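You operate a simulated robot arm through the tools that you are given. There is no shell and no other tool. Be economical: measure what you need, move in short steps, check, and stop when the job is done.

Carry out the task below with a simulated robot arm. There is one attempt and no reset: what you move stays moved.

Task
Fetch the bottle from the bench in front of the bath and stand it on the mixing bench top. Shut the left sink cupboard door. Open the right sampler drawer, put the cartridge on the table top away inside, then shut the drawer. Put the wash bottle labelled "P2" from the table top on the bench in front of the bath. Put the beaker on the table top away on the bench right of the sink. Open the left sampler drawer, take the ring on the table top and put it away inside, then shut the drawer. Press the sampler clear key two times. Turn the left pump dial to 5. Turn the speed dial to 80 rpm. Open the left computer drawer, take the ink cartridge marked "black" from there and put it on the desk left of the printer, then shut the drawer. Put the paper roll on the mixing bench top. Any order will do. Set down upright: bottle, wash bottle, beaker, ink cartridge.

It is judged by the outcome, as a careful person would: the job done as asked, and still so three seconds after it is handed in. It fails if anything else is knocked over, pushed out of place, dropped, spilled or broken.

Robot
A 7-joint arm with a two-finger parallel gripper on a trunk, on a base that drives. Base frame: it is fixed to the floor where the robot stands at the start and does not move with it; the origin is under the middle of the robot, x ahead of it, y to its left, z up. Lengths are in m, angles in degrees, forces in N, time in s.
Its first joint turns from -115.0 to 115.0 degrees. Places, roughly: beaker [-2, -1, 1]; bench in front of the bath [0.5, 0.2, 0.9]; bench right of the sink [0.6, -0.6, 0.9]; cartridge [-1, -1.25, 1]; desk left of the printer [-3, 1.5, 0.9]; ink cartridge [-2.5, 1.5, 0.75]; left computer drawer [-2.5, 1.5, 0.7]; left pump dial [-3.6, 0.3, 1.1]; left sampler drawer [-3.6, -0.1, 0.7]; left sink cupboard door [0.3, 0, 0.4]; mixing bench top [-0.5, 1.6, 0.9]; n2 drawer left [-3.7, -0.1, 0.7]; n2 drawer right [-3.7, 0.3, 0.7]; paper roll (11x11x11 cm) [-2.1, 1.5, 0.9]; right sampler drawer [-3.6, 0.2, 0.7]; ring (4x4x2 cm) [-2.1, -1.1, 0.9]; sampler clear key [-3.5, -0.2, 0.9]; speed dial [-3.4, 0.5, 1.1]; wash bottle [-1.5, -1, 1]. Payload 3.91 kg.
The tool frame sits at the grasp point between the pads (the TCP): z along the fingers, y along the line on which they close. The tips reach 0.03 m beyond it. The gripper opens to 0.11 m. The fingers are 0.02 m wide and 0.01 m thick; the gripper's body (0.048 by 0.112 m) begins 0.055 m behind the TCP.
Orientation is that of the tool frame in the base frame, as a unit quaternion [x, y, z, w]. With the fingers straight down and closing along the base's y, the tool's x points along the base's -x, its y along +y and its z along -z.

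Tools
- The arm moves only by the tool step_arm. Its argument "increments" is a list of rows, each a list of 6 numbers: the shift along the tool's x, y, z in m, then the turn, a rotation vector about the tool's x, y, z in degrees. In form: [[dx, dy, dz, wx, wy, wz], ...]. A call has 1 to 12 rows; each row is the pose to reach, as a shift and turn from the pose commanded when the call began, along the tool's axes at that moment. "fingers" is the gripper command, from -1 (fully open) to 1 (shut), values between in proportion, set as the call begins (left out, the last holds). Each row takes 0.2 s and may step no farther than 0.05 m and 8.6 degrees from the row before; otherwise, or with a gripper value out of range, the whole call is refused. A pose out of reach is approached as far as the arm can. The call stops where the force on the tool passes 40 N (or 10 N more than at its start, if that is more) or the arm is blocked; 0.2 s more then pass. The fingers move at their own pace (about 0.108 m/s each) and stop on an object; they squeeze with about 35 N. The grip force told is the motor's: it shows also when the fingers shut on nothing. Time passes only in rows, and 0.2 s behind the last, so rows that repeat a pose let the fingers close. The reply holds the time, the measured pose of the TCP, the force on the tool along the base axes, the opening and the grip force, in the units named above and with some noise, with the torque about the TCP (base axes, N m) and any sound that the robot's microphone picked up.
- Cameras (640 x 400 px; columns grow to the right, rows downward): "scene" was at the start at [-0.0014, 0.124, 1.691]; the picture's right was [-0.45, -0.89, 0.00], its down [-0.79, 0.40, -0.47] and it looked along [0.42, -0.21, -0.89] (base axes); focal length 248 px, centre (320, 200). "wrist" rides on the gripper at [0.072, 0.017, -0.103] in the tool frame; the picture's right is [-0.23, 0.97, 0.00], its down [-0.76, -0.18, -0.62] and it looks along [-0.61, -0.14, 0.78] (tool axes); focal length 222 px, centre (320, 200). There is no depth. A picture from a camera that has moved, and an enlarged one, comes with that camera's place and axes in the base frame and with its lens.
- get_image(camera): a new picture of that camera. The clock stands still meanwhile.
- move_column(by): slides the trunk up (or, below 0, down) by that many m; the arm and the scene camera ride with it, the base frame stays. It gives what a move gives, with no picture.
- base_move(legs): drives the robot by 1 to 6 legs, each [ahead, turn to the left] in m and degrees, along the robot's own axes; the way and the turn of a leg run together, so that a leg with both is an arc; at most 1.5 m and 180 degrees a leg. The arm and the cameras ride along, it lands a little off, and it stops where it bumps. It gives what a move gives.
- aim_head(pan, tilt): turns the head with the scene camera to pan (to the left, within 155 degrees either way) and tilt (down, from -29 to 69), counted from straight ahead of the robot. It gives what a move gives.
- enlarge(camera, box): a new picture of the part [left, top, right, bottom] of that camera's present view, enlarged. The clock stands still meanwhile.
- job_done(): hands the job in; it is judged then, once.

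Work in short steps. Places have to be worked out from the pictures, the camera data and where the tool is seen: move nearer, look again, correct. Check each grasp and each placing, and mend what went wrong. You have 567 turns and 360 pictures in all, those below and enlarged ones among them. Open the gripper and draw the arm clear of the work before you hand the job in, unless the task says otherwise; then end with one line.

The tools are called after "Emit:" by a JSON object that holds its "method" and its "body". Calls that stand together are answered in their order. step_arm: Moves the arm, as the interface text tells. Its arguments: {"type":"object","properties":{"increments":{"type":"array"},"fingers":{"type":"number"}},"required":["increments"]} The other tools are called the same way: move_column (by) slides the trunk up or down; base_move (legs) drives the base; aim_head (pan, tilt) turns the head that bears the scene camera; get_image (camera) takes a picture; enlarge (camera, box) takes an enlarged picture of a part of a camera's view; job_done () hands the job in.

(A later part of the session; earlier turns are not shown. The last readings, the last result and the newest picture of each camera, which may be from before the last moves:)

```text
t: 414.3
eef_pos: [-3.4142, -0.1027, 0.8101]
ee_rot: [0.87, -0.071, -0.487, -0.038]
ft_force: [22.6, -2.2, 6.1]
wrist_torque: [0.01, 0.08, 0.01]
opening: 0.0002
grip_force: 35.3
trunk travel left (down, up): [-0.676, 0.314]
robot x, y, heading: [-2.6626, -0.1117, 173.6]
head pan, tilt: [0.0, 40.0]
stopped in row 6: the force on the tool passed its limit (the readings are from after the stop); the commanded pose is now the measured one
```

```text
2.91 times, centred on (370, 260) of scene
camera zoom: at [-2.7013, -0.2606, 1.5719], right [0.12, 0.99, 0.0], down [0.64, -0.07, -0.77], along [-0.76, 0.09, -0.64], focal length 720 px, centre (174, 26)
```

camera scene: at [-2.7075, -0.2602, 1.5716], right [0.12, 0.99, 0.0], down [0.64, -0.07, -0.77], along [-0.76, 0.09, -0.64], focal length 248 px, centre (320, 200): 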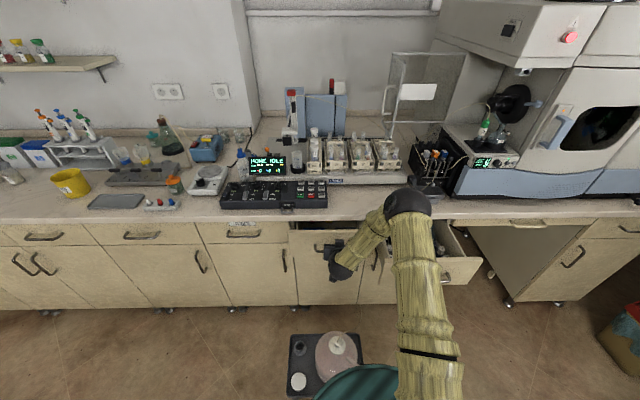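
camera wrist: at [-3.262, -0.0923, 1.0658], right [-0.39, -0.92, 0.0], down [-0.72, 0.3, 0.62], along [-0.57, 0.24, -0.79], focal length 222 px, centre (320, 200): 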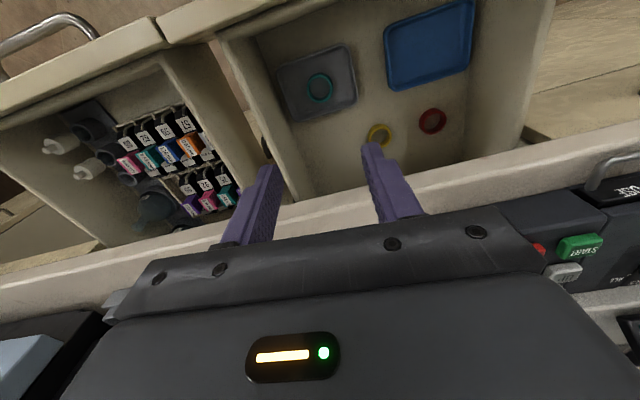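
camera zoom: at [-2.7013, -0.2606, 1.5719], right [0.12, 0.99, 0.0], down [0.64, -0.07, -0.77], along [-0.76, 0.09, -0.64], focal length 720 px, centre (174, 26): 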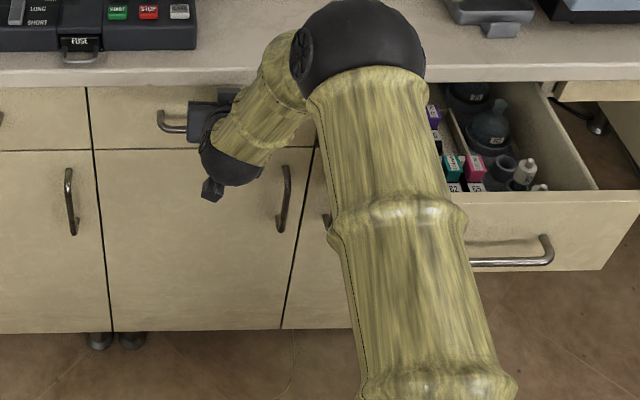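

Left drawer closed. Retreat and move over to the right drawer.

Emit:
{"method": "step_arm", "body": {"increments": [[0.0125, 0, -0.0217, 0, 0, 0], [0.025, 0, -0.0433, 0, 0, 0], [0.0375, 0, -0.065, 0, 0, 0], [0.045, 0, -0.078, 0, 0, 0]]}}

Emit:
{"method": "base_move", "body": {"legs": [[-0.35, 0], [0, -90], [0.29, 0], [0, 90]]}}

Emit:
{"method": "get_image", "body": {"camera": "scene"}}

```text
t: 415.3
eef_pos: [-3.3283, -0.1158, 0.8138]
ee_rot: [0.869, -0.072, -0.488, -0.038]
ft_force: [0.2, -0.4, -0.5]
wrist_torque: [0.01, 0.04, -0.02]
opening: 0.0
grip_force: 34.2
trunk travel left (down, up): [-0.676, 0.314]
robot x, y, heading: [-2.6653, -0.1085, 173.2]
head pan, tilt: [0.0, 40.0]
```

```text
t: 426.8
eef_pos: [-2.9463, 0.1427, 0.813]
ee_rot: [0.868, -0.079, -0.488, -0.042]
ft_force: [0.8, 0.4, 0.0]
wrist_torque: [-0.04, -0.01, 0.02]
opening: 0.0
grip_force: 34.8
trunk travel left (down, up): [-0.676, 0.314]
robot x, y, heading: [-2.2796, 0.1386, 172.4]
head pan, tilt: [0.0, 40.0]
```

```text
201 pictures are left
camera scene: at [-2.3251, -0.0108, 1.5717], right [0.13, 0.99, 0.0], down [0.64, -0.08, -0.77], along [-0.76, 0.1, -0.64], focal length 248 px, centre (320, 200)
```

scene: 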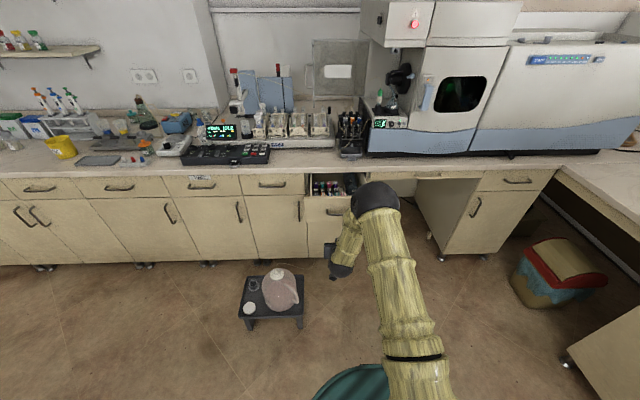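

Drive forward 0.36 pushing the drawer, then finish with the arm.

Emit:
{"method": "base_move", "body": {"legs": [[0.36, 0]]}}

Emit:
{"method": "step_arm", "body": {"increments": [[-0.0125, 0, 0.0217, 0, 0, 0], [-0.025, 0, 0.0433, 0, 0, 0], [-0.035, 0, 0.0606, 0, 0, 0], [-0.04, 0, 0.0693, 0, 0, 0], [-0.045, 0, 0.078, 0, 0, 0], [-0.05, 0, 0.0866, 0, 0, 0]]}}

Emit:
{"method": "get_image", "body": {"camera": "scene"}}

```text
t: 429.1
eef_pos: [-3.3031, 0.1883, 0.8129]
ee_rot: [0.869, -0.077, -0.487, -0.041]
ft_force: [0.7, 0.0, 0.1]
wrist_torque: [-0.03, 0.02, 0.0]
opening: 0.0
grip_force: 34.9
trunk travel left (down, up): [-0.676, 0.314]
robot x, y, heading: [-2.6387, 0.1846, 172.6]
head pan, tilt: [0.0, 40.0]
```

```text
t: 430.4
eef_pos: [-3.3835, 0.2023, 0.8074]
ee_rot: [0.873, -0.077, -0.48, -0.041]
ft_force: [24.8, -2.2, 9.6]
wrist_torque: [-0.06, -0.01, -0.01]
opening: 0.0002
grip_force: 34.8
trunk travel left (down, up): [-0.676, 0.314]
robot x, y, heading: [-2.6358, 0.1863, 172.7]
head pan, tilt: [0.0, 40.0]
stopped in row 6: the force on the tool passed its limit (the readings are from after the stop); the commanded pose is now the measured one
```

```text
200 pictures are left
camera scene: at [-2.6754, 0.0347, 1.5721], right [0.13, 0.99, 0.0], down [0.64, -0.08, -0.77], along [-0.76, 0.1, -0.64], focal length 248 px, centre (320, 200)
```

scene: 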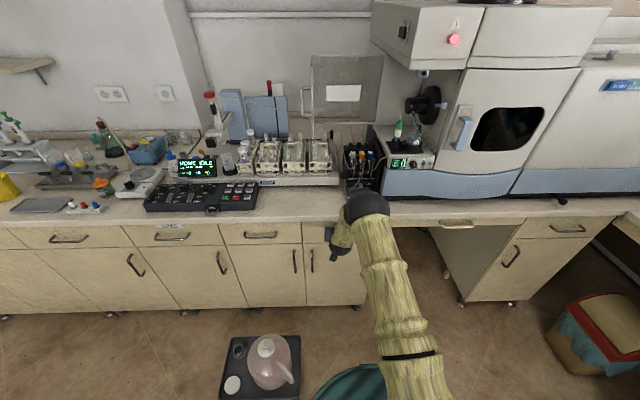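

Both drawers are shut. Next the CLEAR key (≈(-3.507, -0.160)). Retreat, raise the trunk, and move in front of the keypad.

Emit:
{"method": "step_arm", "body": {"increments": [[0.0125, 0, -0.0217, 0, 0, 0], [0.025, 0, -0.0433, 0, 0, 0], [0.0375, 0, -0.065, 0, 0, 0]]}}

Emit:
{"method": "base_move", "body": {"legs": [[-0.2, 0]]}}

Emit:
{"method": "move_column", "body": {"by": 0.3}}

Emit:
{"method": "base_move", "body": {"legs": [[0, 90], [0.29, 0], [0, -90], [0.2, 0]]}}

Emit:
{"method": "get_image", "body": {"camera": "scene"}}

Emit:
{"method": "get_image", "body": {"camera": "wrist"}}

```text
t: 431.2
eef_pos: [-3.3119, 0.1884, 0.8092]
ee_rot: [0.872, -0.077, -0.481, -0.04]
ft_force: [-0.1, -0.2, 0.1]
wrist_torque: [0.02, 0.0, 0.01]
opening: 0.0
grip_force: 35.5
trunk travel left (down, up): [-0.676, 0.314]
robot x, y, heading: [-2.642, 0.1811, 172.8]
head pan, tilt: [0.0, 40.0]
```

```text
t: 432.8
eef_pos: [-3.1143, 0.1646, 0.8107]
ee_rot: [0.872, -0.077, -0.482, -0.041]
ft_force: [0.3, 0.6, -0.4]
wrist_torque: [0.02, 0.02, -0.01]
opening: 0.0001
grip_force: 34.8
trunk travel left (down, up): [-0.676, 0.314]
robot x, y, heading: [-2.4372, 0.1585, 172.3]
head pan, tilt: [0.0, 40.0]
```

```text
t: 435.8
eef_pos: [-3.1153, 0.1645, 1.1086]
ee_rot: [0.873, -0.076, -0.481, -0.04]
ft_force: [1.2, 0.0, -0.4]
wrist_torque: [-0.02, 0.0, 0.01]
opening: 0.0
grip_force: 34.6
trunk travel left (down, up): [-0.976, 0.014]
robot x, y, heading: [-2.4381, 0.1579, 172.7]
head pan, tilt: [0.0, 40.0]
```

```text
t: 446.6
eef_pos: [-3.3494, -0.1012, 1.1077]
ee_rot: [0.872, -0.076, -0.481, -0.041]
ft_force: [-0.3, -0.4, 0.0]
wrist_torque: [-0.01, 0.02, 0.01]
opening: 0.0
grip_force: 35.5
trunk travel left (down, up): [-0.976, 0.014]
robot x, y, heading: [-2.6742, -0.1085, 172.7]
head pan, tilt: [0.0, 40.0]
```

```text
199 pictures are left
camera scene: at [-2.7162, -0.2557, 1.8717], right [0.13, 0.99, 0.0], down [0.64, -0.08, -0.77], along [-0.76, 0.1, -0.64], focal length 248 px, centre (320, 200)
```

scene: 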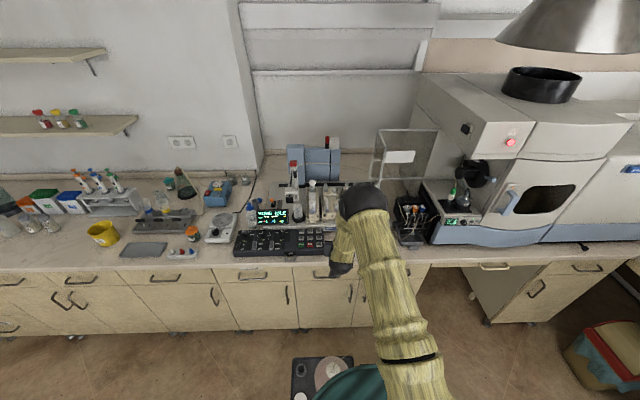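

```text
198 pictures are left
camera wrist: at [-3.2277, -0.1407, 1.1023], right [-0.29, -0.94, 0.19], down [0.15, 0.16, 0.98], along [-0.95, 0.31, 0.1], focal length 222 px, centre (320, 200)
```

wrist: 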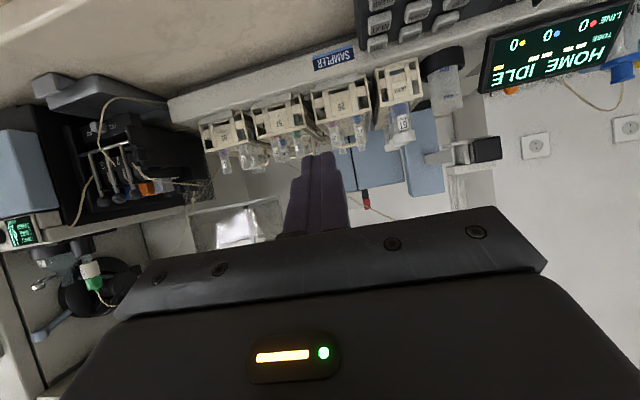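

Enlarge the keypad to locate the CLEAR key.

Emit:
{"method": "enlarge", "body": {"camera": "scene", "box": [270, 210, 370, 280]}}

Emit:
{"method": "enlarge", "body": {"camera": "wrist", "box": [340, 0, 500, 60]}}

```text
5.71 times, centred on (320, 245) of scene
camera zoom: at [-2.7162, -0.2557, 1.8717], right [0.13, 0.99, 0.0], down [0.64, -0.08, -0.77], along [-0.76, 0.1, -0.64], focal length 1415 px, centre (320, -57)
```

zoom: 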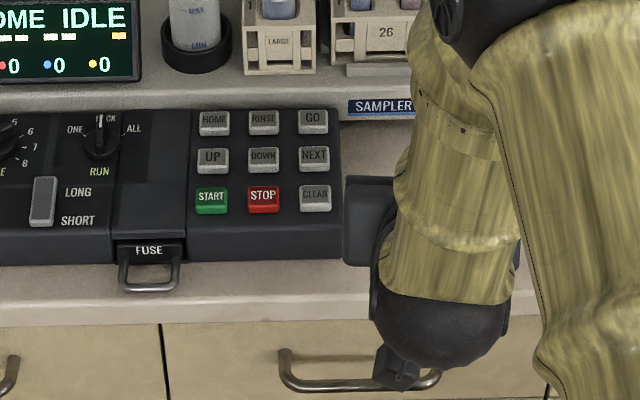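

```text
4.00 times, centred on (420, 30) of wrist
camera zoom: at [-3.2277, -0.1407, 1.1023], right [-0.29, -0.94, 0.19], down [0.15, 0.16, 0.98], along [-0.95, 0.31, 0.1], focal length 888 px, centre (-80, 880)
```

zoom: 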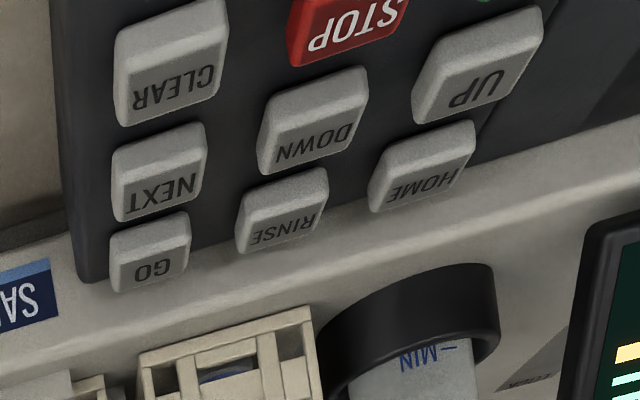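

CLEAR key top at about (-3.493, -0.160, 0.935). Move base 7 cm ahead and bring the closed fingertips above it.

Emit:
{"method": "base_move", "body": {"legs": [[0.07, 0]]}}

Emit:
{"method": "step_arm", "body": {"increments": [[0.017, 0.02, 0.023, 0, 0, 0], [0.035, 0.04, 0.046, 0, 0, 0], [0.052, 0.06, 0.069, 0, 0, 0], [0.0693, 0.0795, 0.0919, 0, 0, 0]]}}

Emit:
{"method": "enlarge", "body": {"camera": "scene", "box": [270, 210, 370, 280]}}

Emit:
{"method": "get_image", "body": {"camera": "wrist"}}

```text
t: 447.7
eef_pos: [-3.4198, -0.093, 1.1078]
ee_rot: [0.873, -0.077, -0.48, -0.041]
ft_force: [0.3, 1.2, 0.9]
wrist_torque: [0.03, -0.06, -0.01]
opening: 0.0
grip_force: 34.9
trunk travel left (down, up): [-0.976, 0.014]
robot x, y, heading: [-2.7435, -0.0982, 172.8]
head pan, tilt: [0.0, 40.0]
```

```text
t: 448.7
eef_pos: [-3.4724, -0.1652, 1.0003]
ee_rot: [0.872, -0.076, -0.482, -0.041]
ft_force: [-0.4, -0.3, -0.2]
wrist_torque: [-0.02, 0.01, 0.01]
opening: 0.0
grip_force: 34.9
trunk travel left (down, up): [-0.976, 0.014]
robot x, y, heading: [-2.742, -0.1008, 172.9]
head pan, tilt: [0.0, 40.0]
```

```text
5.71 times, centred on (320, 245) of scene
camera zoom: at [-2.7861, -0.2478, 1.8716], right [0.12, 0.99, 0.0], down [0.64, -0.08, -0.77], along [-0.76, 0.1, -0.64], focal length 1415 px, centre (320, -57)
```

zoom: 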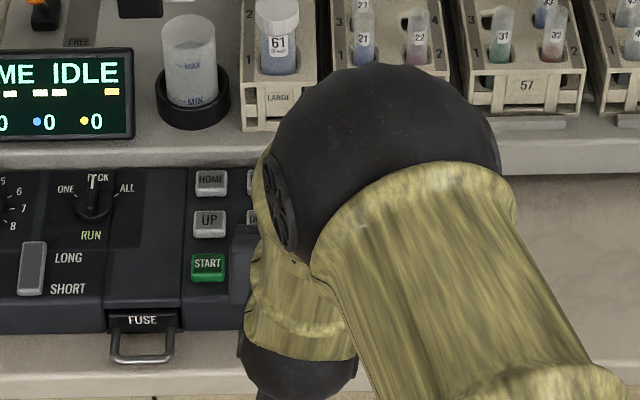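

```text
194 pictures are left
camera wrist: at [-3.352, -0.2052, 0.9945], right [-0.29, -0.94, 0.19], down [0.15, 0.16, 0.98], along [-0.95, 0.31, 0.1], focal length 222 px, centre (320, 200)
```

wrist: 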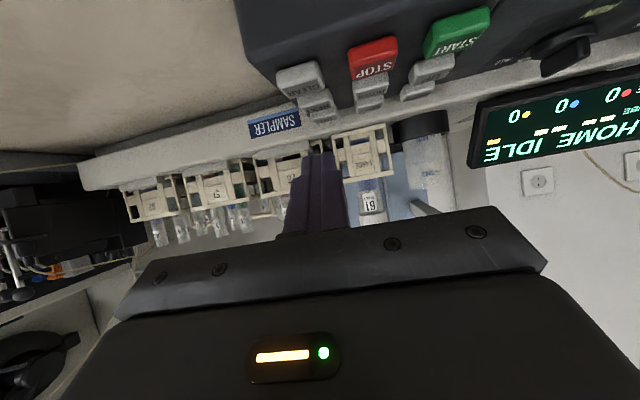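

Fingertips are over CLEAR. Press straight down slowly.

Emit:
{"method": "step_arm", "body": {"increments": [[0.017, 0, 0.0106, 0, 0, 0], [0.0279, 0, 0.0176, 0, 0, 0], [0.0313, 0, 0.0197, 0, 0, 0], [0.0338, 0, 0.0213, 0, 0, 0], [0.0363, 0, 0.0229, 0, 0, 0], [0.0389, 0, 0.0245, 0, 0, 0], [0.0406, 0, 0.0255, 0, 0, 0]]}}

Emit:
{"method": "get_image", "body": {"camera": "wrist"}}

```text
t: 450.3
eef_pos: [-3.4714, -0.1649, 0.9567]
ee_rot: [0.871, -0.078, -0.483, -0.042]
ft_force: [1.4, -0.9, 13.5]
wrist_torque: [-0.01, 0.19, -0.07]
opening: 0.0
grip_force: 35.2
trunk travel left (down, up): [-0.976, 0.014]
robot x, y, heading: [-2.7417, -0.0994, 173.1]
head pan, tilt: [0.0, 40.0]
heard: click
```

```text
193 pictures are left
camera wrist: at [-3.3511, -0.2041, 0.9491], right [-0.29, -0.94, 0.2], down [0.16, 0.16, 0.98], along [-0.95, 0.31, 0.1], focal length 222 px, centre (320, 200)
```

wrist: 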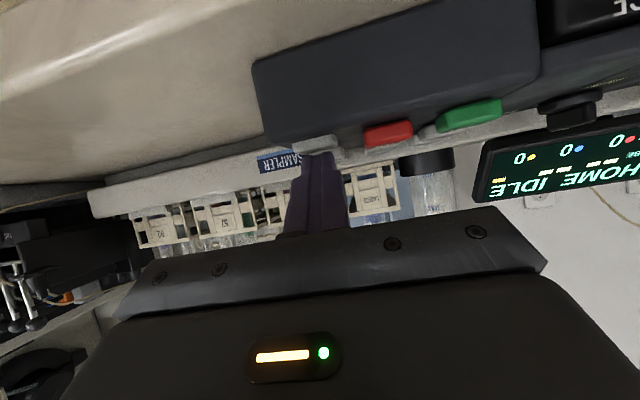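

Click heard: one press. Release fully, then press again.

Emit:
{"method": "step_arm", "body": {"increments": [[-0.0085, 0, -0.0053, 0, 0, 0], [-0.017, 0, -0.0106, 0, 0, 0], [-0.017, 0, -0.0106, 0, 0, 0]]}}

Emit:
{"method": "step_arm", "body": {"increments": [[0.0085, 0, 0.0053, 0, 0, 0], [0.0125, 0, 0.0078, 0, 0, 0], [0.015, 0, 0.0094, 0, 0, 0], [0.017, 0, 0.0106, 0, 0, 0]]}}

```text
t: 451.1
eef_pos: [-3.4717, -0.1644, 0.9734]
ee_rot: [0.873, -0.076, -0.48, -0.04]
ft_force: [0.1, -0.1, 0.0]
wrist_torque: [0.04, 0.0, 0.01]
opening: 0.0
grip_force: 35.1
trunk travel left (down, up): [-0.976, 0.014]
robot x, y, heading: [-2.7413, -0.0981, 172.9]
head pan, tilt: [0.0, 40.0]
```

```text
t: 452.1
eef_pos: [-3.4727, -0.1635, 0.956]
ee_rot: [0.871, -0.077, -0.484, -0.041]
ft_force: [-0.7, 1.2, 13.2]
wrist_torque: [0.07, 0.3, 0.01]
opening: 0.0
grip_force: 35.0
trunk travel left (down, up): [-0.976, 0.014]
robot x, y, heading: [-2.7421, -0.0974, 172.8]
head pan, tilt: [0.0, 40.0]
heard: click
```

Second click. Lift away and move to look at the pump and speed dial.

Emit:
{"method": "step_arm", "body": {"increments": [[-0.034, 0, -0.0213, 0, 0, 0], [-0.068, 0, -0.0426, 0, 0, 0], [-0.1, 0, -0.063, 0, 0, 0], [-0.075, 0, -0.1, 0, 0, 0], [-0.05, 0, -0.14, 0, 0, 0]]}}

Emit:
{"method": "base_move", "body": {"legs": [[-0.25, 0], [0, -90], [0.4, 0], [0, 90]]}}

Emit:
{"method": "aim_head", "body": {"pan": -5, "tilt": 30}}

Emit:
{"method": "get_image", "body": {"camera": "scene"}}

```text
t: 453.3
eef_pos: [-3.3799, -0.1803, 1.0712]
ee_rot: [0.872, -0.075, -0.481, -0.04]
ft_force: [0.0, 0.8, 0.2]
wrist_torque: [0.05, 0.03, 0.0]
opening: 0.0001
grip_force: 35.6
trunk travel left (down, up): [-0.976, 0.014]
robot x, y, heading: [-2.7411, -0.0962, 172.8]
head pan, tilt: [0.0, 40.0]
```

```text
t: 464.8
eef_pos: [-3.0855, 0.1786, 1.0706]
ee_rot: [0.872, -0.073, -0.482, -0.038]
ft_force: [0.1, -0.1, 0.4]
wrist_torque: [-0.02, -0.01, -0.04]
opening: 0.0
grip_force: 34.8
trunk travel left (down, up): [-0.976, 0.014]
robot x, y, heading: [-2.4474, 0.2634, 173.4]
head pan, tilt: [0.0, 40.0]
```

```text
t: 465.5
eef_pos: [-3.0857, 0.1773, 1.0706]
ee_rot: [0.873, -0.073, -0.481, -0.039]
ft_force: [-0.7, -0.5, -0.3]
wrist_torque: [-0.03, 0.01, 0.0]
opening: 0.0
grip_force: 34.9
trunk travel left (down, up): [-0.976, 0.014]
robot x, y, heading: [-2.4507, 0.2643, 173.3]
head pan, tilt: [-5.0, 30.0]
```

```text
192 pictures are left
camera scene: at [-2.4947, 0.1231, 1.887], right [0.2, 0.98, 0.0], down [0.49, -0.1, -0.87], along [-0.85, 0.18, -0.5], focal length 248 px, centre (320, 200)
```

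scene: 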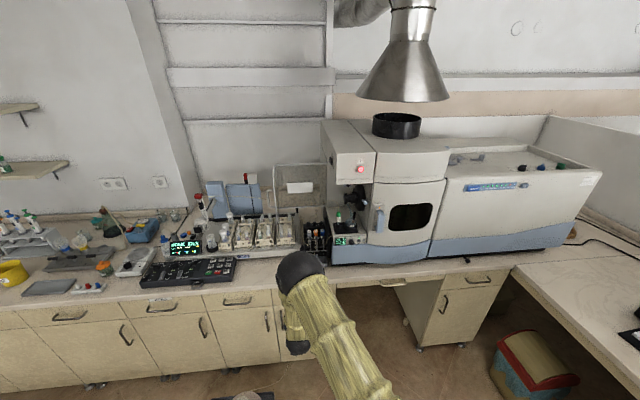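

Emit:
{"method": "enlarge", "body": {"camera": "scene", "box": [285, 170, 405, 270]}}

Emit:
{"method": "get_image", "body": {"camera": "wrist"}}

```text
4.00 times, centred on (345, 220) of scene
camera zoom: at [-2.4947, 0.1231, 1.887], right [0.2, 0.98, 0.0], down [0.49, -0.1, -0.87], along [-0.85, 0.18, -0.5], focal length 990 px, centre (220, 120)
```

zoom: 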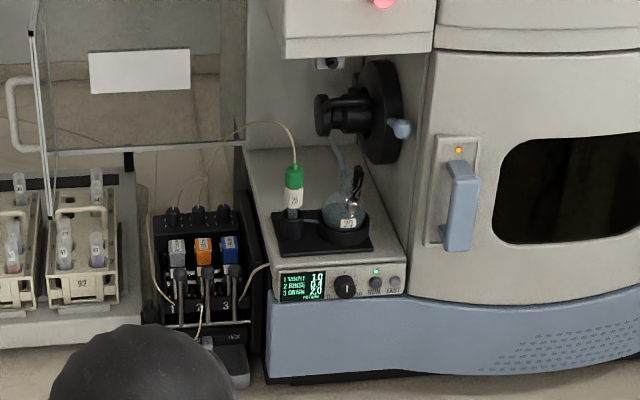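

```text
190 pictures are left
camera wrist: at [-2.9655, 0.139, 1.064], right [-0.28, -0.94, 0.19], down [0.15, 0.16, 0.98], along [-0.95, 0.3, 0.1], focal length 222 px, centre (320, 200)
```

wrist: 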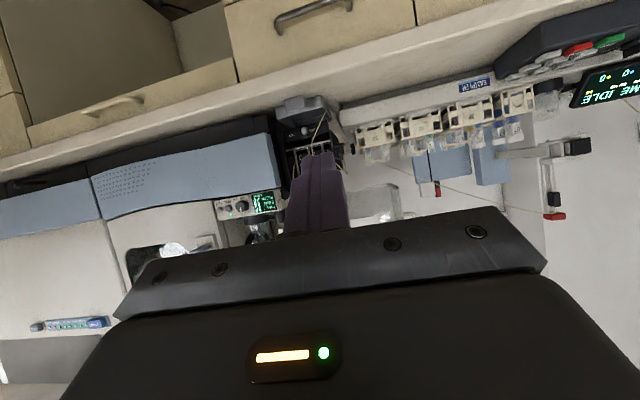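

Emit:
{"method": "enlarge", "body": {"camera": "scene", "box": [315, 210, 355, 260]}}

Emit:
{"method": "enlarge", "body": {"camera": "scene", "box": [345, 225, 405, 255]}}

```text
8.00 times, centred on (335, 235) of scene
camera zoom: at [-2.4947, 0.1231, 1.887], right [0.2, 0.98, 0.0], down [0.49, -0.1, -0.87], along [-0.85, 0.18, -0.5], focal length 1981 px, centre (200, -80)
```

zoom: 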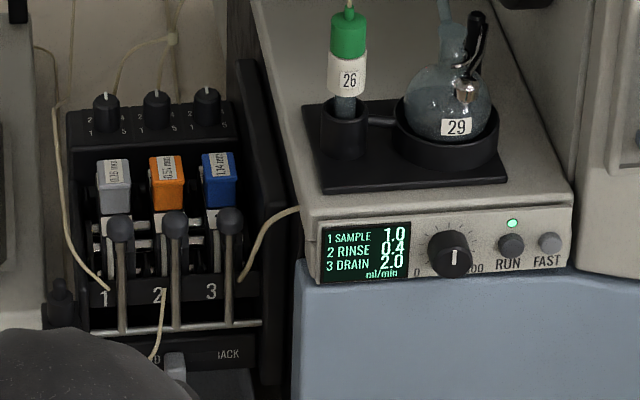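

```text
10.67 times, centred on (375, 240) of scene
camera zoom: at [-2.4947, 0.1231, 1.887], right [0.2, 0.98, 0.0], down [0.49, -0.1, -0.87], along [-0.85, 0.18, -0.5], focal length 2641 px, centre (-267, -227)
```

zoom: 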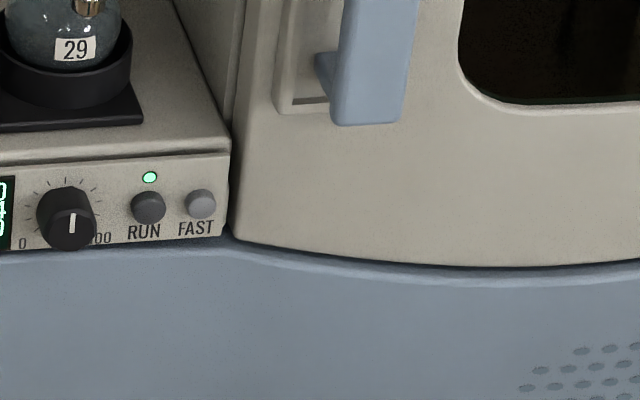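

Left pump dial (channel 1 knob, scale 1–5, now at 3) and the speed dial (0–100, now at ~50) identified. Move closer and make the tool horizontal.

Emit:
{"method": "base_move", "body": {"legs": [[0, -40], [0.22, 0], [0, 40]]}}

Emit:
{"method": "step_arm", "body": {"increments": [[0, 0, 0, 0, -8, 0], [0, 0, 0, 0, -16, 0], [0, 0, 0, 0, -24, 0], [0, 0, 0, 0, -31, 0]], "fingers": -0.3}}

Emit:
{"method": "get_image", "body": {"camera": "scene"}}

Emit:
{"method": "get_image", "body": {"camera": "wrist"}}

```text
t: 470.9
eef_pos: [-3.2356, 0.3444, 1.0702]
ee_rot: [0.872, -0.078, -0.482, -0.042]
ft_force: [0.4, -0.3, -0.2]
wrist_torque: [-0.02, 0.01, -0.03]
opening: 0.0
grip_force: 35.1
trunk travel left (down, up): [-0.976, 0.014]
robot x, y, heading: [-2.5978, 0.4224, 172.8]
head pan, tilt: [-5.0, 30.0]
```

```text
t: 471.9
eef_pos: [-3.2365, 0.3449, 1.0712]
ee_rot: [0.711, -0.063, -0.698, -0.06]
ft_force: [0.9, -0.4, 0.2]
wrist_torque: [-0.03, 0.0, 0.02]
opening: 0.0716
grip_force: 0.1
trunk travel left (down, up): [-0.976, 0.014]
robot x, y, heading: [-2.5977, 0.4227, 172.8]
head pan, tilt: [-5.0, 30.0]
```

```text
187 pictures are left
camera scene: at [-2.6446, 0.2841, 1.887], right [0.21, 0.98, 0.0], down [0.49, -0.11, -0.87], along [-0.85, 0.18, -0.5], focal length 248 px, centre (320, 200)
```

scene: 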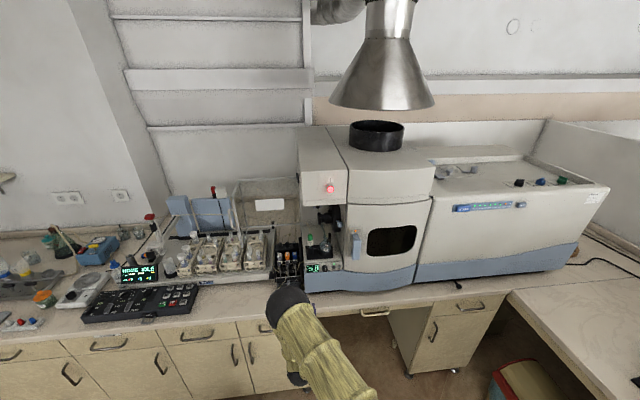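

```text
186 pictures are left
camera wrist: at [-3.1364, 0.3082, 1.0001], right [-0.18, -0.96, 0.23], down [0.63, 0.07, 0.77], along [-0.76, 0.28, 0.59], focal length 222 px, centre (320, 200)
```

wrist: 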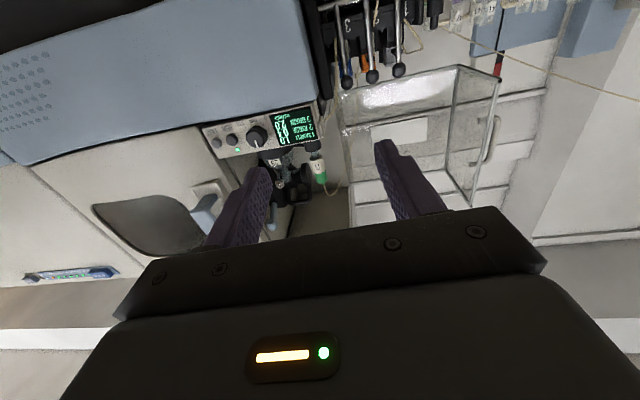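

Emit:
{"method": "enlarge", "body": {"camera": "wrist", "box": [190, 60, 430, 200]}}

Emit:
{"method": "enlarge", "body": {"camera": "scene", "box": [270, 220, 350, 280]}}

```text
2.67 times, centred on (310, 130) of wrist
camera zoom: at [-3.1364, 0.3082, 1.0001], right [-0.18, -0.96, 0.23], down [0.63, 0.07, 0.77], along [-0.76, 0.28, 0.59], focal length 592 px, centre (347, 387)
```

zoom: 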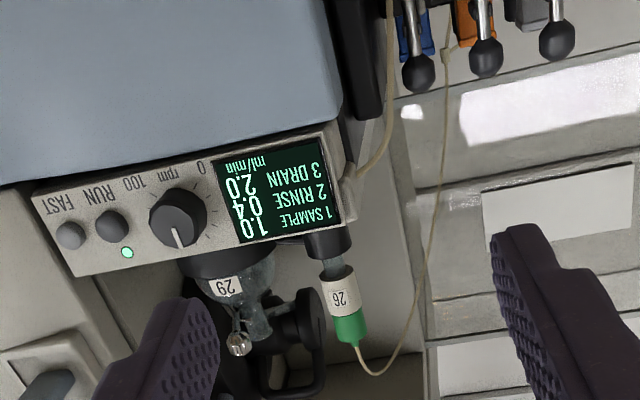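

```text
6.67 times, centred on (310, 250) of scene
camera zoom: at [-2.6446, 0.2841, 1.887], right [0.21, 0.98, 0.0], down [0.49, -0.11, -0.87], along [-0.85, 0.18, -0.5], focal length 1650 px, centre (387, -133)
```

zoom: 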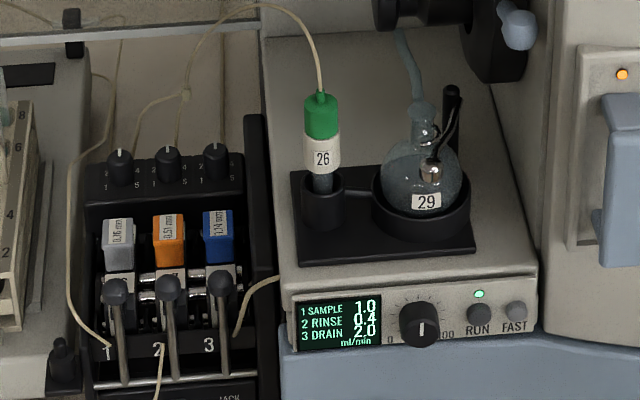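

Speed knob front ≈ (-3.404, 0.467, 1.094). Shift laterally and align heading; then advance the base 0.1.

Emit:
{"method": "step_arm", "body": {"increments": [[-0.006, -0.03, 0.002, -1, 0, 0], [-0.012, -0.06, 0.004, -2, 0, 0], [-0.018, -0.08, 0.006, -3, 0, 0], [-0.0232, -0.1018, 0.0076, -4, 0, 0]]}}

Emit:
{"method": "step_arm", "body": {"increments": [[0, 0, 0, 0, 0, -8], [0, 0, 0, 0, 0, -16], [0, 0, 0, 0, 0, -24], [0, 0, 0, 0, 0, -32], [0, 0, 0, 0, 0, -40], [0, 0, 0, 0, 0, -45]], "fingers": 0.3}}

Emit:
{"method": "base_move", "body": {"legs": [[0.1, 0]]}}

Emit:
{"method": "get_image", "body": {"camera": "wrist"}}

Emit:
{"method": "enlarge", "body": {"camera": "scene", "box": [240, 200, 400, 300]}}

```text
t: 472.9
eef_pos: [-3.2257, 0.4476, 1.0941]
ee_rot: [0.713, -0.04, -0.699, -0.035]
ft_force: [0.6, -0.1, -0.2]
wrist_torque: [-0.01, 0.02, 0.03]
opening: 0.0712
grip_force: 0.1
trunk travel left (down, up): [-0.976, 0.014]
robot x, y, heading: [-2.5926, 0.4269, 172.8]
head pan, tilt: [-5.0, 30.0]
```

```text
t: 474.4
eef_pos: [-3.2261, 0.4465, 1.0931]
ee_rot: [0.675, 0.237, -0.631, -0.302]
ft_force: [-1.2, -0.3, 0.0]
wrist_torque: [0.01, 0.0, 0.03]
opening: 0.0386
grip_force: 0.0
trunk travel left (down, up): [-0.976, 0.014]
robot x, y, heading: [-2.5948, 0.4249, 172.8]
head pan, tilt: [-5.0, 30.0]
```

```text
t: 475.5
eef_pos: [-3.3241, 0.4582, 1.0937]
ee_rot: [0.675, 0.236, -0.631, -0.3]
ft_force: [0.5, 0.1, 0.1]
wrist_torque: [-0.01, -0.02, -0.05]
opening: 0.0384
grip_force: 0.0
trunk travel left (down, up): [-0.976, 0.014]
robot x, y, heading: [-2.6948, 0.4369, 172.7]
head pan, tilt: [-5.0, 30.0]
```

```text
183 pictures are left
camera wrist: at [-3.216, 0.485, 1.0314], right [-0.08, -0.85, -0.52], down [0.56, -0.47, 0.68], along [-0.82, -0.24, 0.51], focal length 222 px, centre (320, 200)
```

wrist: 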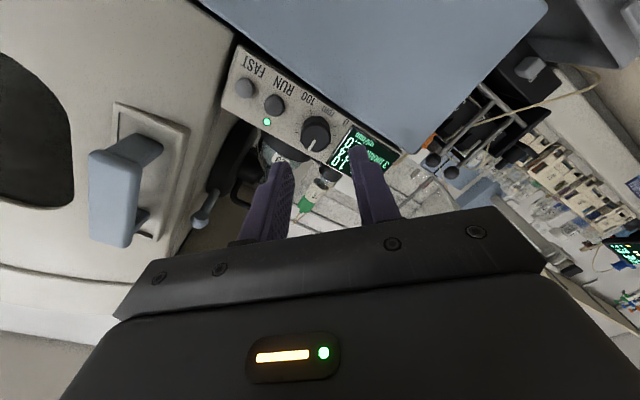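

```text
4.00 times, centred on (320, 250) of scene
camera zoom: at [-2.7427, 0.2968, 1.887], right [0.21, 0.98, 0.0], down [0.49, -0.11, -0.87], along [-0.85, 0.18, -0.5], focal length 990 px, centre (320, 0)
```

zoom: 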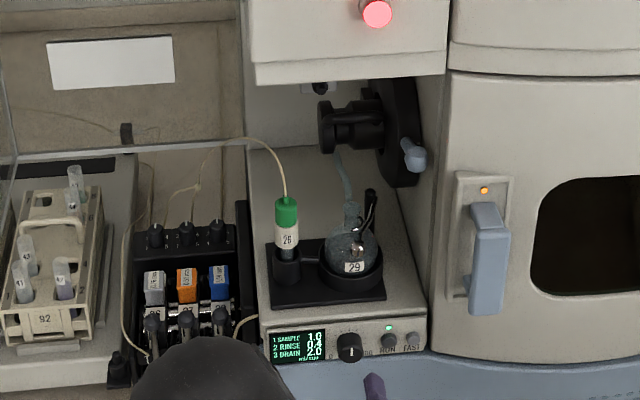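

Knob nearly on the tool axis. Enlarge to refine alignment.

Emit:
{"method": "enlarge", "body": {"camera": "wrist", "box": [260, 90, 380, 165]}}

```text
5.33 times, centred on (320, 128) of wrist
camera zoom: at [-3.216, 0.485, 1.0314], right [-0.08, -0.85, -0.52], down [0.56, -0.47, 0.68], along [-0.82, -0.24, 0.51], focal length 1185 px, centre (320, 587)
```

zoom: 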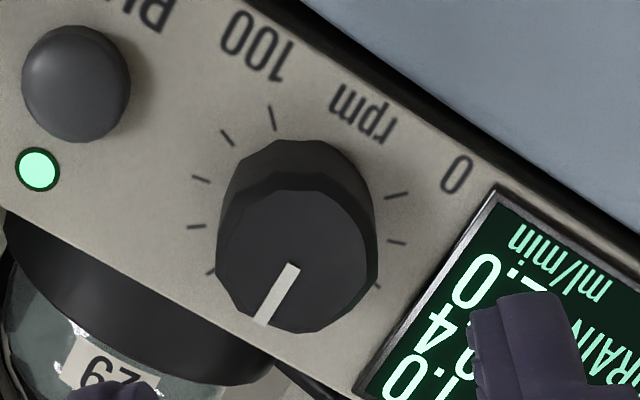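

Scale: 27° per 10 rpm, pointer now at 50 → 80 needs +81° clockwise. Shift 3.6 mm, advance 5.6 cm, then grip.

Emit:
{"method": "step_arm", "body": {"increments": [[0, -0.0036, 0, 0, 0, 0], [0, -0.0036, 0.02, 0, 0, 0], [0, -0.0036, 0.04, 0, 0, 0], [0, -0.0036, 0.055, 0, 0, 0]], "fingers": 0.4}}

Emit:
{"method": "get_image", "body": {"camera": "wrist"}}

```text
t: 476.5
eef_pos: [-3.3779, 0.4654, 1.0937]
ee_rot: [0.675, 0.237, -0.632, -0.3]
ft_force: [0.0, -0.2, 0.0]
wrist_torque: [0.01, -0.01, -0.02]
opening: 0.033
grip_force: 0.1
trunk travel left (down, up): [-0.976, 0.014]
robot x, y, heading: [-2.6964, 0.4361, 172.9]
head pan, tilt: [-5.0, 30.0]
```

```text
180 pictures are left
camera wrist: at [-3.2705, 0.4927, 1.0329], right [-0.08, -0.85, -0.52], down [0.56, -0.47, 0.68], along [-0.82, -0.24, 0.51], focal length 222 px, centre (320, 200)
```

wrist: 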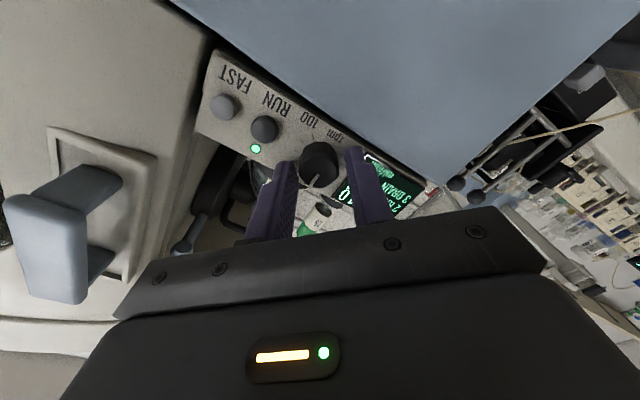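

Knob is between the fingers. Close.

Emit:
{"method": "step_arm", "body": {"increments": [[0, 0, 0.002, 0, 0, 0], [0, 0, 0.002, 0, 0, 0], [0, 0, 0.002, 0, 0, 0]], "fingers": 1}}

Emit:
{"method": "step_arm", "body": {"increments": [[0, 0, 0, 0, 0, 8.1], [0, 0, 0, 0, 0, 16.2], [0, 0, 0, 0, 0, 24.3], [0, 0, 0, 0, 0, 32.4], [0, 0, 0, 0, 0, 40.5]]}}

Emit:
{"method": "enlarge", "body": {"camera": "wrist", "box": [240, 90, 400, 210]}}

```text
t: 477.3
eef_pos: [-3.3778, 0.4657, 1.0945]
ee_rot: [0.674, 0.238, -0.632, -0.3]
ft_force: [9.2, -1.4, 0.6]
wrist_torque: [0.0, 0.04, 0.03]
opening: 0.0252
grip_force: 45.2
trunk travel left (down, up): [-0.976, 0.014]
robot x, y, heading: [-2.6965, 0.4357, 172.9]
head pan, tilt: [-5.0, 30.0]
```

```text
t: 478.5
eef_pos: [-3.3773, 0.4672, 1.095]
ee_rot: [0.714, -0.012, -0.697, -0.062]
ft_force: [10.5, 1.1, 2.6]
wrist_torque: [-0.07, -1.09, 0.02]
opening: 0.0253
grip_force: 45.0
trunk travel left (down, up): [-0.976, 0.014]
robot x, y, heading: [-2.6952, 0.4357, 172.6]
head pan, tilt: [-5.0, 30.0]
```

```text
3.33 times, centred on (320, 150) of wrist
camera zoom: at [-3.2757, 0.4432, 1.0235], right [-0.11, -0.98, 0.16], down [0.62, 0.06, 0.79], along [-0.78, 0.18, 0.6], focal length 740 px, centre (320, 367)
```

zoom: 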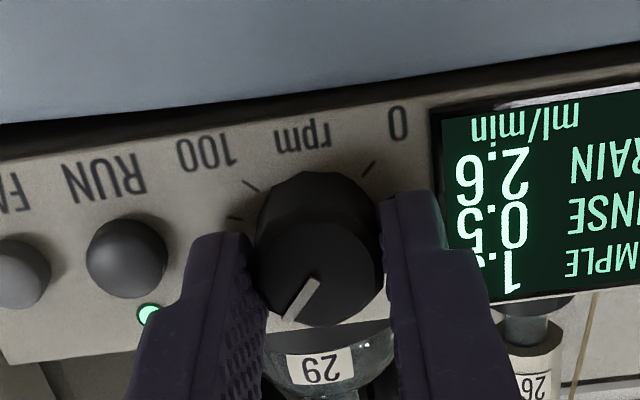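

The knob turns (display 2.0 → 2.6, i.e. 65 rpm). Turn another 40.5° to reach 80 (expect 3.2).

Emit:
{"method": "step_arm", "body": {"increments": [[0, 0, 0, 0, 0, 8.1], [0, 0, 0, 0, 0, 16.2], [0, 0, 0, 0, 0, 24.3], [0, 0, 0, 0, 0, 32.4], [0, 0, 0, 0, 0, 40.5], [0, 0, 0, 0, 0, 40.5]]}}

Emit:
{"method": "get_image", "body": {"camera": "wrist"}}

Emit:
{"method": "enlarge", "body": {"camera": "scene", "box": [290, 260, 370, 310]}}

```text
t: 479.9
eef_pos: [-3.3783, 0.4682, 1.0944]
ee_rot: [-0.666, 0.259, 0.676, -0.183]
ft_force: [11.4, 5.3, -1.7]
wrist_torque: [-0.03, -0.65, 0.58]
opening: 0.0252
grip_force: 44.7
trunk travel left (down, up): [-0.976, 0.014]
robot x, y, heading: [-2.6968, 0.4398, 172.7]
head pan, tilt: [-5.0, 30.0]
```

```text
178 pictures are left
camera wrist: at [-3.2811, 0.3996, 1.0484], right [-0.09, -0.64, 0.76], down [0.67, 0.53, 0.52], along [-0.74, 0.56, 0.39], focal length 222 px, centre (320, 200)
```

wrist: 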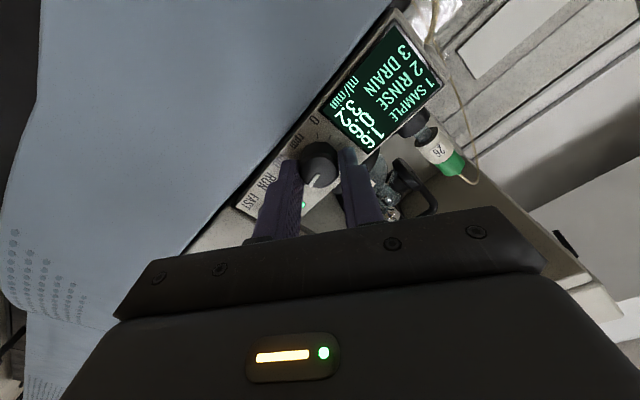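

```text
8.00 times, centred on (330, 285) of scene
camera zoom: at [-2.7397, 0.2978, 1.8871], right [0.21, 0.98, 0.0], down [0.49, -0.11, -0.87], along [-0.85, 0.18, -0.5], focal length 1981 px, centre (240, -480)
```

zoom: 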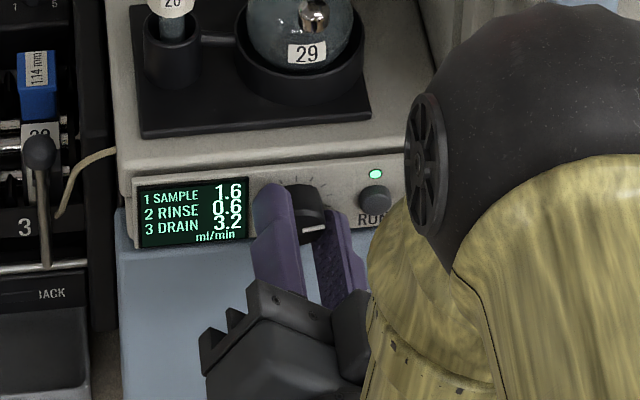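

Display 1.6 / 0.6 / 3.2 = 80 rpm. Release and retreat.

Emit:
{"method": "step_arm", "body": {"increments": [[0, 0, 0, 0, 0, 0], [0, 0, 0, 0, 0, 0]], "fingers": 0.4}}

Emit:
{"method": "step_arm", "body": {"increments": [[0, 0, -0.02, 0, 0, 0], [0, 0, -0.05, 0, 0, 0], [0, 0, -0.08, 0, 0, 0]]}}

Emit:
{"method": "enlarge", "body": {"camera": "wrist", "box": [240, 50, 440, 200]}}

Emit:
{"method": "enlarge", "body": {"camera": "scene", "box": [260, 240, 340, 300]}}

```text
t: 480.5
eef_pos: [-3.3802, 0.4677, 1.0956]
ee_rot: [-0.666, 0.259, 0.676, -0.182]
ft_force: [8.7, 5.7, 0.1]
wrist_torque: [-0.07, 0.09, 0.02]
opening: 0.0303
grip_force: 0.0
trunk travel left (down, up): [-0.976, 0.014]
robot x, y, heading: [-2.6926, 0.4366, 172.8]
head pan, tilt: [-5.0, 30.0]
```

```text
t: 481.3
eef_pos: [-3.3003, 0.4596, 1.0962]
ee_rot: [-0.666, 0.258, 0.675, -0.182]
ft_force: [-0.7, 0.1, 0.0]
wrist_torque: [-0.01, -0.01, -0.03]
opening: 0.0333
grip_force: 0.1
trunk travel left (down, up): [-0.976, 0.014]
robot x, y, heading: [-2.6962, 0.4355, 172.7]
head pan, tilt: [-5.0, 30.0]
```

```text
2.67 times, centred on (340, 125) of wrist
camera zoom: at [-3.2029, 0.3908, 1.0499], right [-0.09, -0.65, 0.76], down [0.67, 0.53, 0.52], along [-0.74, 0.55, 0.39], focal length 592 px, centre (267, 400)
```

zoom: 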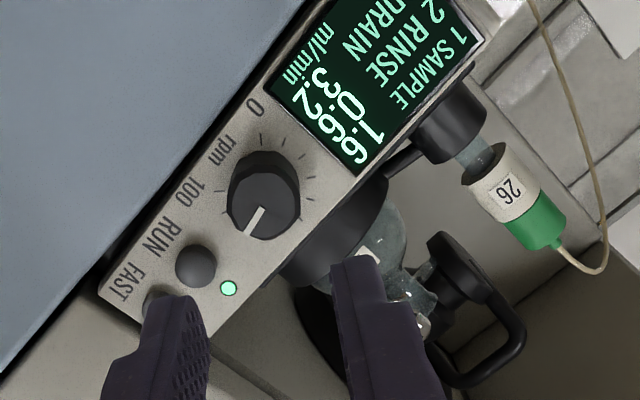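

```text
6.67 times, centred on (300, 270) of scene
camera zoom: at [-2.7415, 0.2968, 1.8871], right [0.21, 0.98, 0.0], down [0.49, -0.11, -0.87], along [-0.85, 0.18, -0.5], focal length 1650 px, centre (453, -267)
```

zoom: 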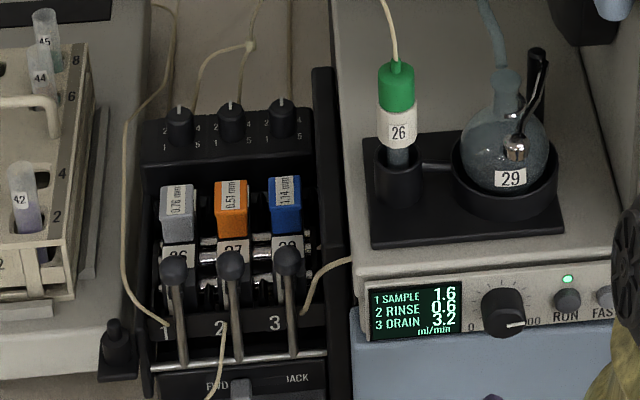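

Speed is set. Now examine the pump dials closer.

Emit:
{"method": "enlarge", "body": {"camera": "scene", "box": [255, 245, 300, 270]}}

Emit:
{"method": "get_image", "body": {"camera": "wrist"}}

```text
14.22 times, centred on (278, 258) of scene
camera zoom: at [-2.7415, 0.2968, 1.8871], right [0.21, 0.98, 0.0], down [0.49, -0.11, -0.87], along [-0.85, 0.18, -0.5], focal length 3521 px, centre (924, -618)
```

zoom: 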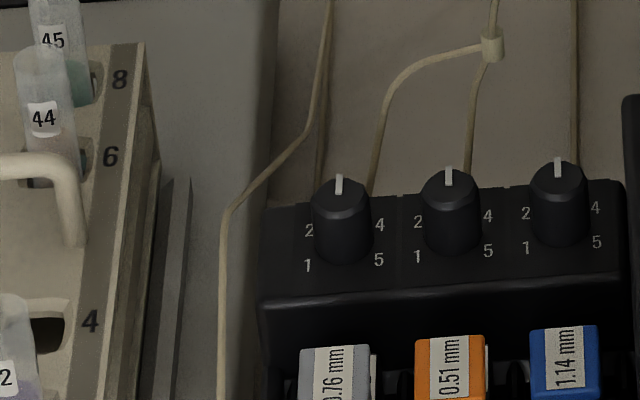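

```text
173 pictures are left
camera wrist: at [-3.2029, 0.3908, 1.0499], right [-0.09, -0.65, 0.76], down [0.67, 0.53, 0.52], along [-0.74, 0.55, 0.39], focal length 222 px, centre (320, 200)
```

wrist: 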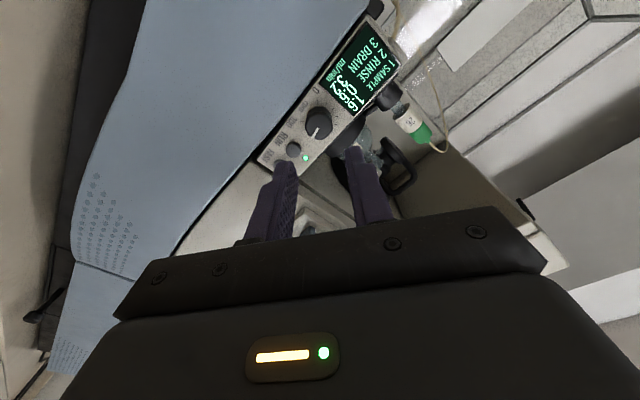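

The pump knobs stand upright on the pump's top, so I need the tool pointing down. Back off, undo roll, and turn the tool down.

Emit:
{"method": "base_move", "body": {"legs": [[-0.1, 0]]}}

Emit:
{"method": "step_arm", "body": {"increments": [[0, 0, 0, 0, 0, -7.2], [0, 0, 0, 0, 0, -14.4], [0, 0, 0, 0, 0, -21.6], [0, 0, 0, 0, 0, -28.8], [0, 0, 0, 0, 0, -36]]}}

Emit:
{"method": "step_arm", "body": {"increments": [[0, 0, 0, 0, 8.2, 0], [0, 0, 0, 0, 16.4, 0], [0, 0, 0, 0, 24.6, 0], [0, 0, 0, 0, 32.8, 0], [0, 0, 0, 0, 41, 0], [0, 0, 0, 0, 49.2, 0], [0, 0, 0, 0, 57.4, 0], [0, 0, 0, 0, 65.6, 0], [0, 0, 0, 0, 73.8, 0], [0, 0, 0, 0, 82, 0], [0, 0, 0, 0, 90, 0]]}}

```text
t: 482.4
eef_pos: [-3.2005, 0.4468, 1.0969]
ee_rot: [-0.666, 0.258, 0.676, -0.182]
ft_force: [-0.6, -1.0, -0.3]
wrist_torque: [0.0, -0.01, 0.01]
opening: 0.033
grip_force: 0.1
trunk travel left (down, up): [-0.976, 0.014]
robot x, y, heading: [-2.5981, 0.4268, 172.9]
head pan, tilt: [-5.0, 30.0]
```

```text
t: 483.6
eef_pos: [-3.2028, 0.4469, 1.0957]
ee_rot: [0.714, -0.039, -0.699, -0.036]
ft_force: [0.7, 0.3, 0.3]
wrist_torque: [-0.02, 0.0, -0.04]
opening: 0.033
grip_force: 0.0
trunk travel left (down, up): [-0.976, 0.014]
robot x, y, heading: [-2.597, 0.4251, 172.8]
head pan, tilt: [-5.0, 30.0]
```

```text
t: 486.0
eef_pos: [-3.2033, 0.4471, 1.0974]
ee_rot: [0.999, -0.053, 0.012, 0.003]
ft_force: [0.4, 0.4, 0.7]
wrist_torque: [-0.02, -0.02, 0.01]
opening: 0.0331
grip_force: 0.1
trunk travel left (down, up): [-0.976, 0.014]
robot x, y, heading: [-2.5952, 0.4282, 172.6]
head pan, tilt: [-5.0, 30.0]
```

Level the tool, raise it to z≈1.28, then drive closer to the pump.

Emit:
{"method": "step_arm", "body": {"increments": [[0, 0, -0.045, 0.4, -1.36, 0], [0, 0, -0.09, 0.4, -1.36, 0], [0, 0, -0.135, 0.4, -1.36, 0], [0, 0, -0.18, 0.4, -1.36, 0]]}}

Emit:
{"method": "base_move", "body": {"legs": [[0, 40], [0.2, 0], [0, -40]]}}

Emit:
{"method": "get_image", "body": {"camera": "wrist"}}

Emit:
{"method": "get_image", "body": {"camera": "scene"}}

```text
t: 487.0
eef_pos: [-3.2049, 0.4488, 1.2775]
ee_rot: [0.999, -0.053, -0.001, -0.001]
ft_force: [-0.3, -0.4, 0.0]
wrist_torque: [0.01, 0.02, 0.01]
opening: 0.0331
grip_force: 0.1
trunk travel left (down, up): [-0.976, 0.014]
robot x, y, heading: [-2.5971, 0.4215, 172.8]
head pan, tilt: [-5.0, 30.0]
```

```text
t: 492.4
eef_pos: [-3.3742, 0.3382, 1.277]
ee_rot: [0.999, -0.051, -0.001, -0.001]
ft_force: [0.3, -0.5, 0.6]
wrist_torque: [0.03, 0.0, 0.01]
opening: 0.0333
grip_force: 0.0
trunk travel left (down, up): [-0.976, 0.014]
robot x, y, heading: [-2.7627, 0.3122, 173.2]
head pan, tilt: [-5.0, 30.0]
```

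```text
172 pictures are left
camera wrist: at [-3.3039, 0.3131, 1.3789], right [-0.33, -0.95, 0.0], down [-0.74, 0.25, 0.63], along [-0.59, 0.21, -0.78], focal length 222 px, centre (320, 200)
```

wrist: 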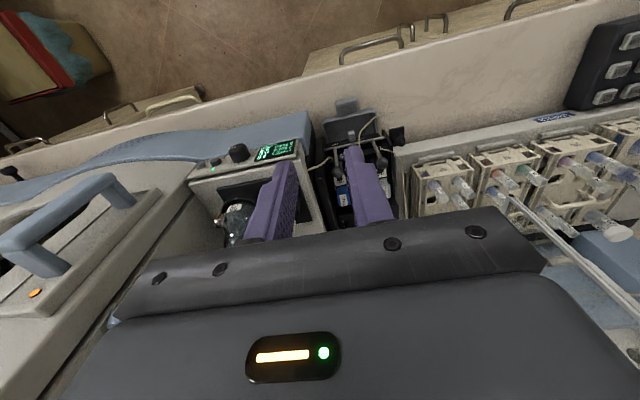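

```text
171 pictures are left
camera scene: at [-2.8114, 0.1762, 1.887], right [0.21, 0.98, 0.0], down [0.49, -0.11, -0.87], along [-0.85, 0.18, -0.5], focal length 248 px, centre (320, 200)
```

scene: 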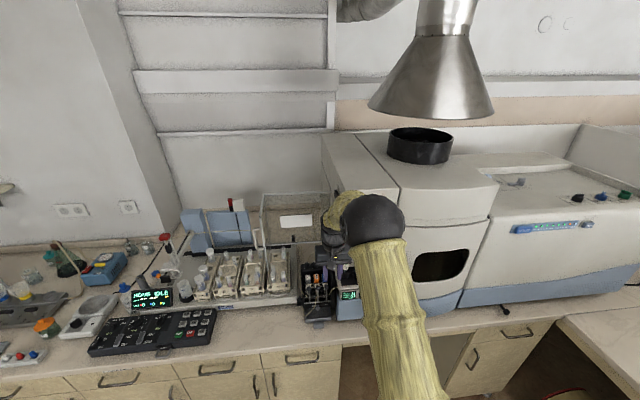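

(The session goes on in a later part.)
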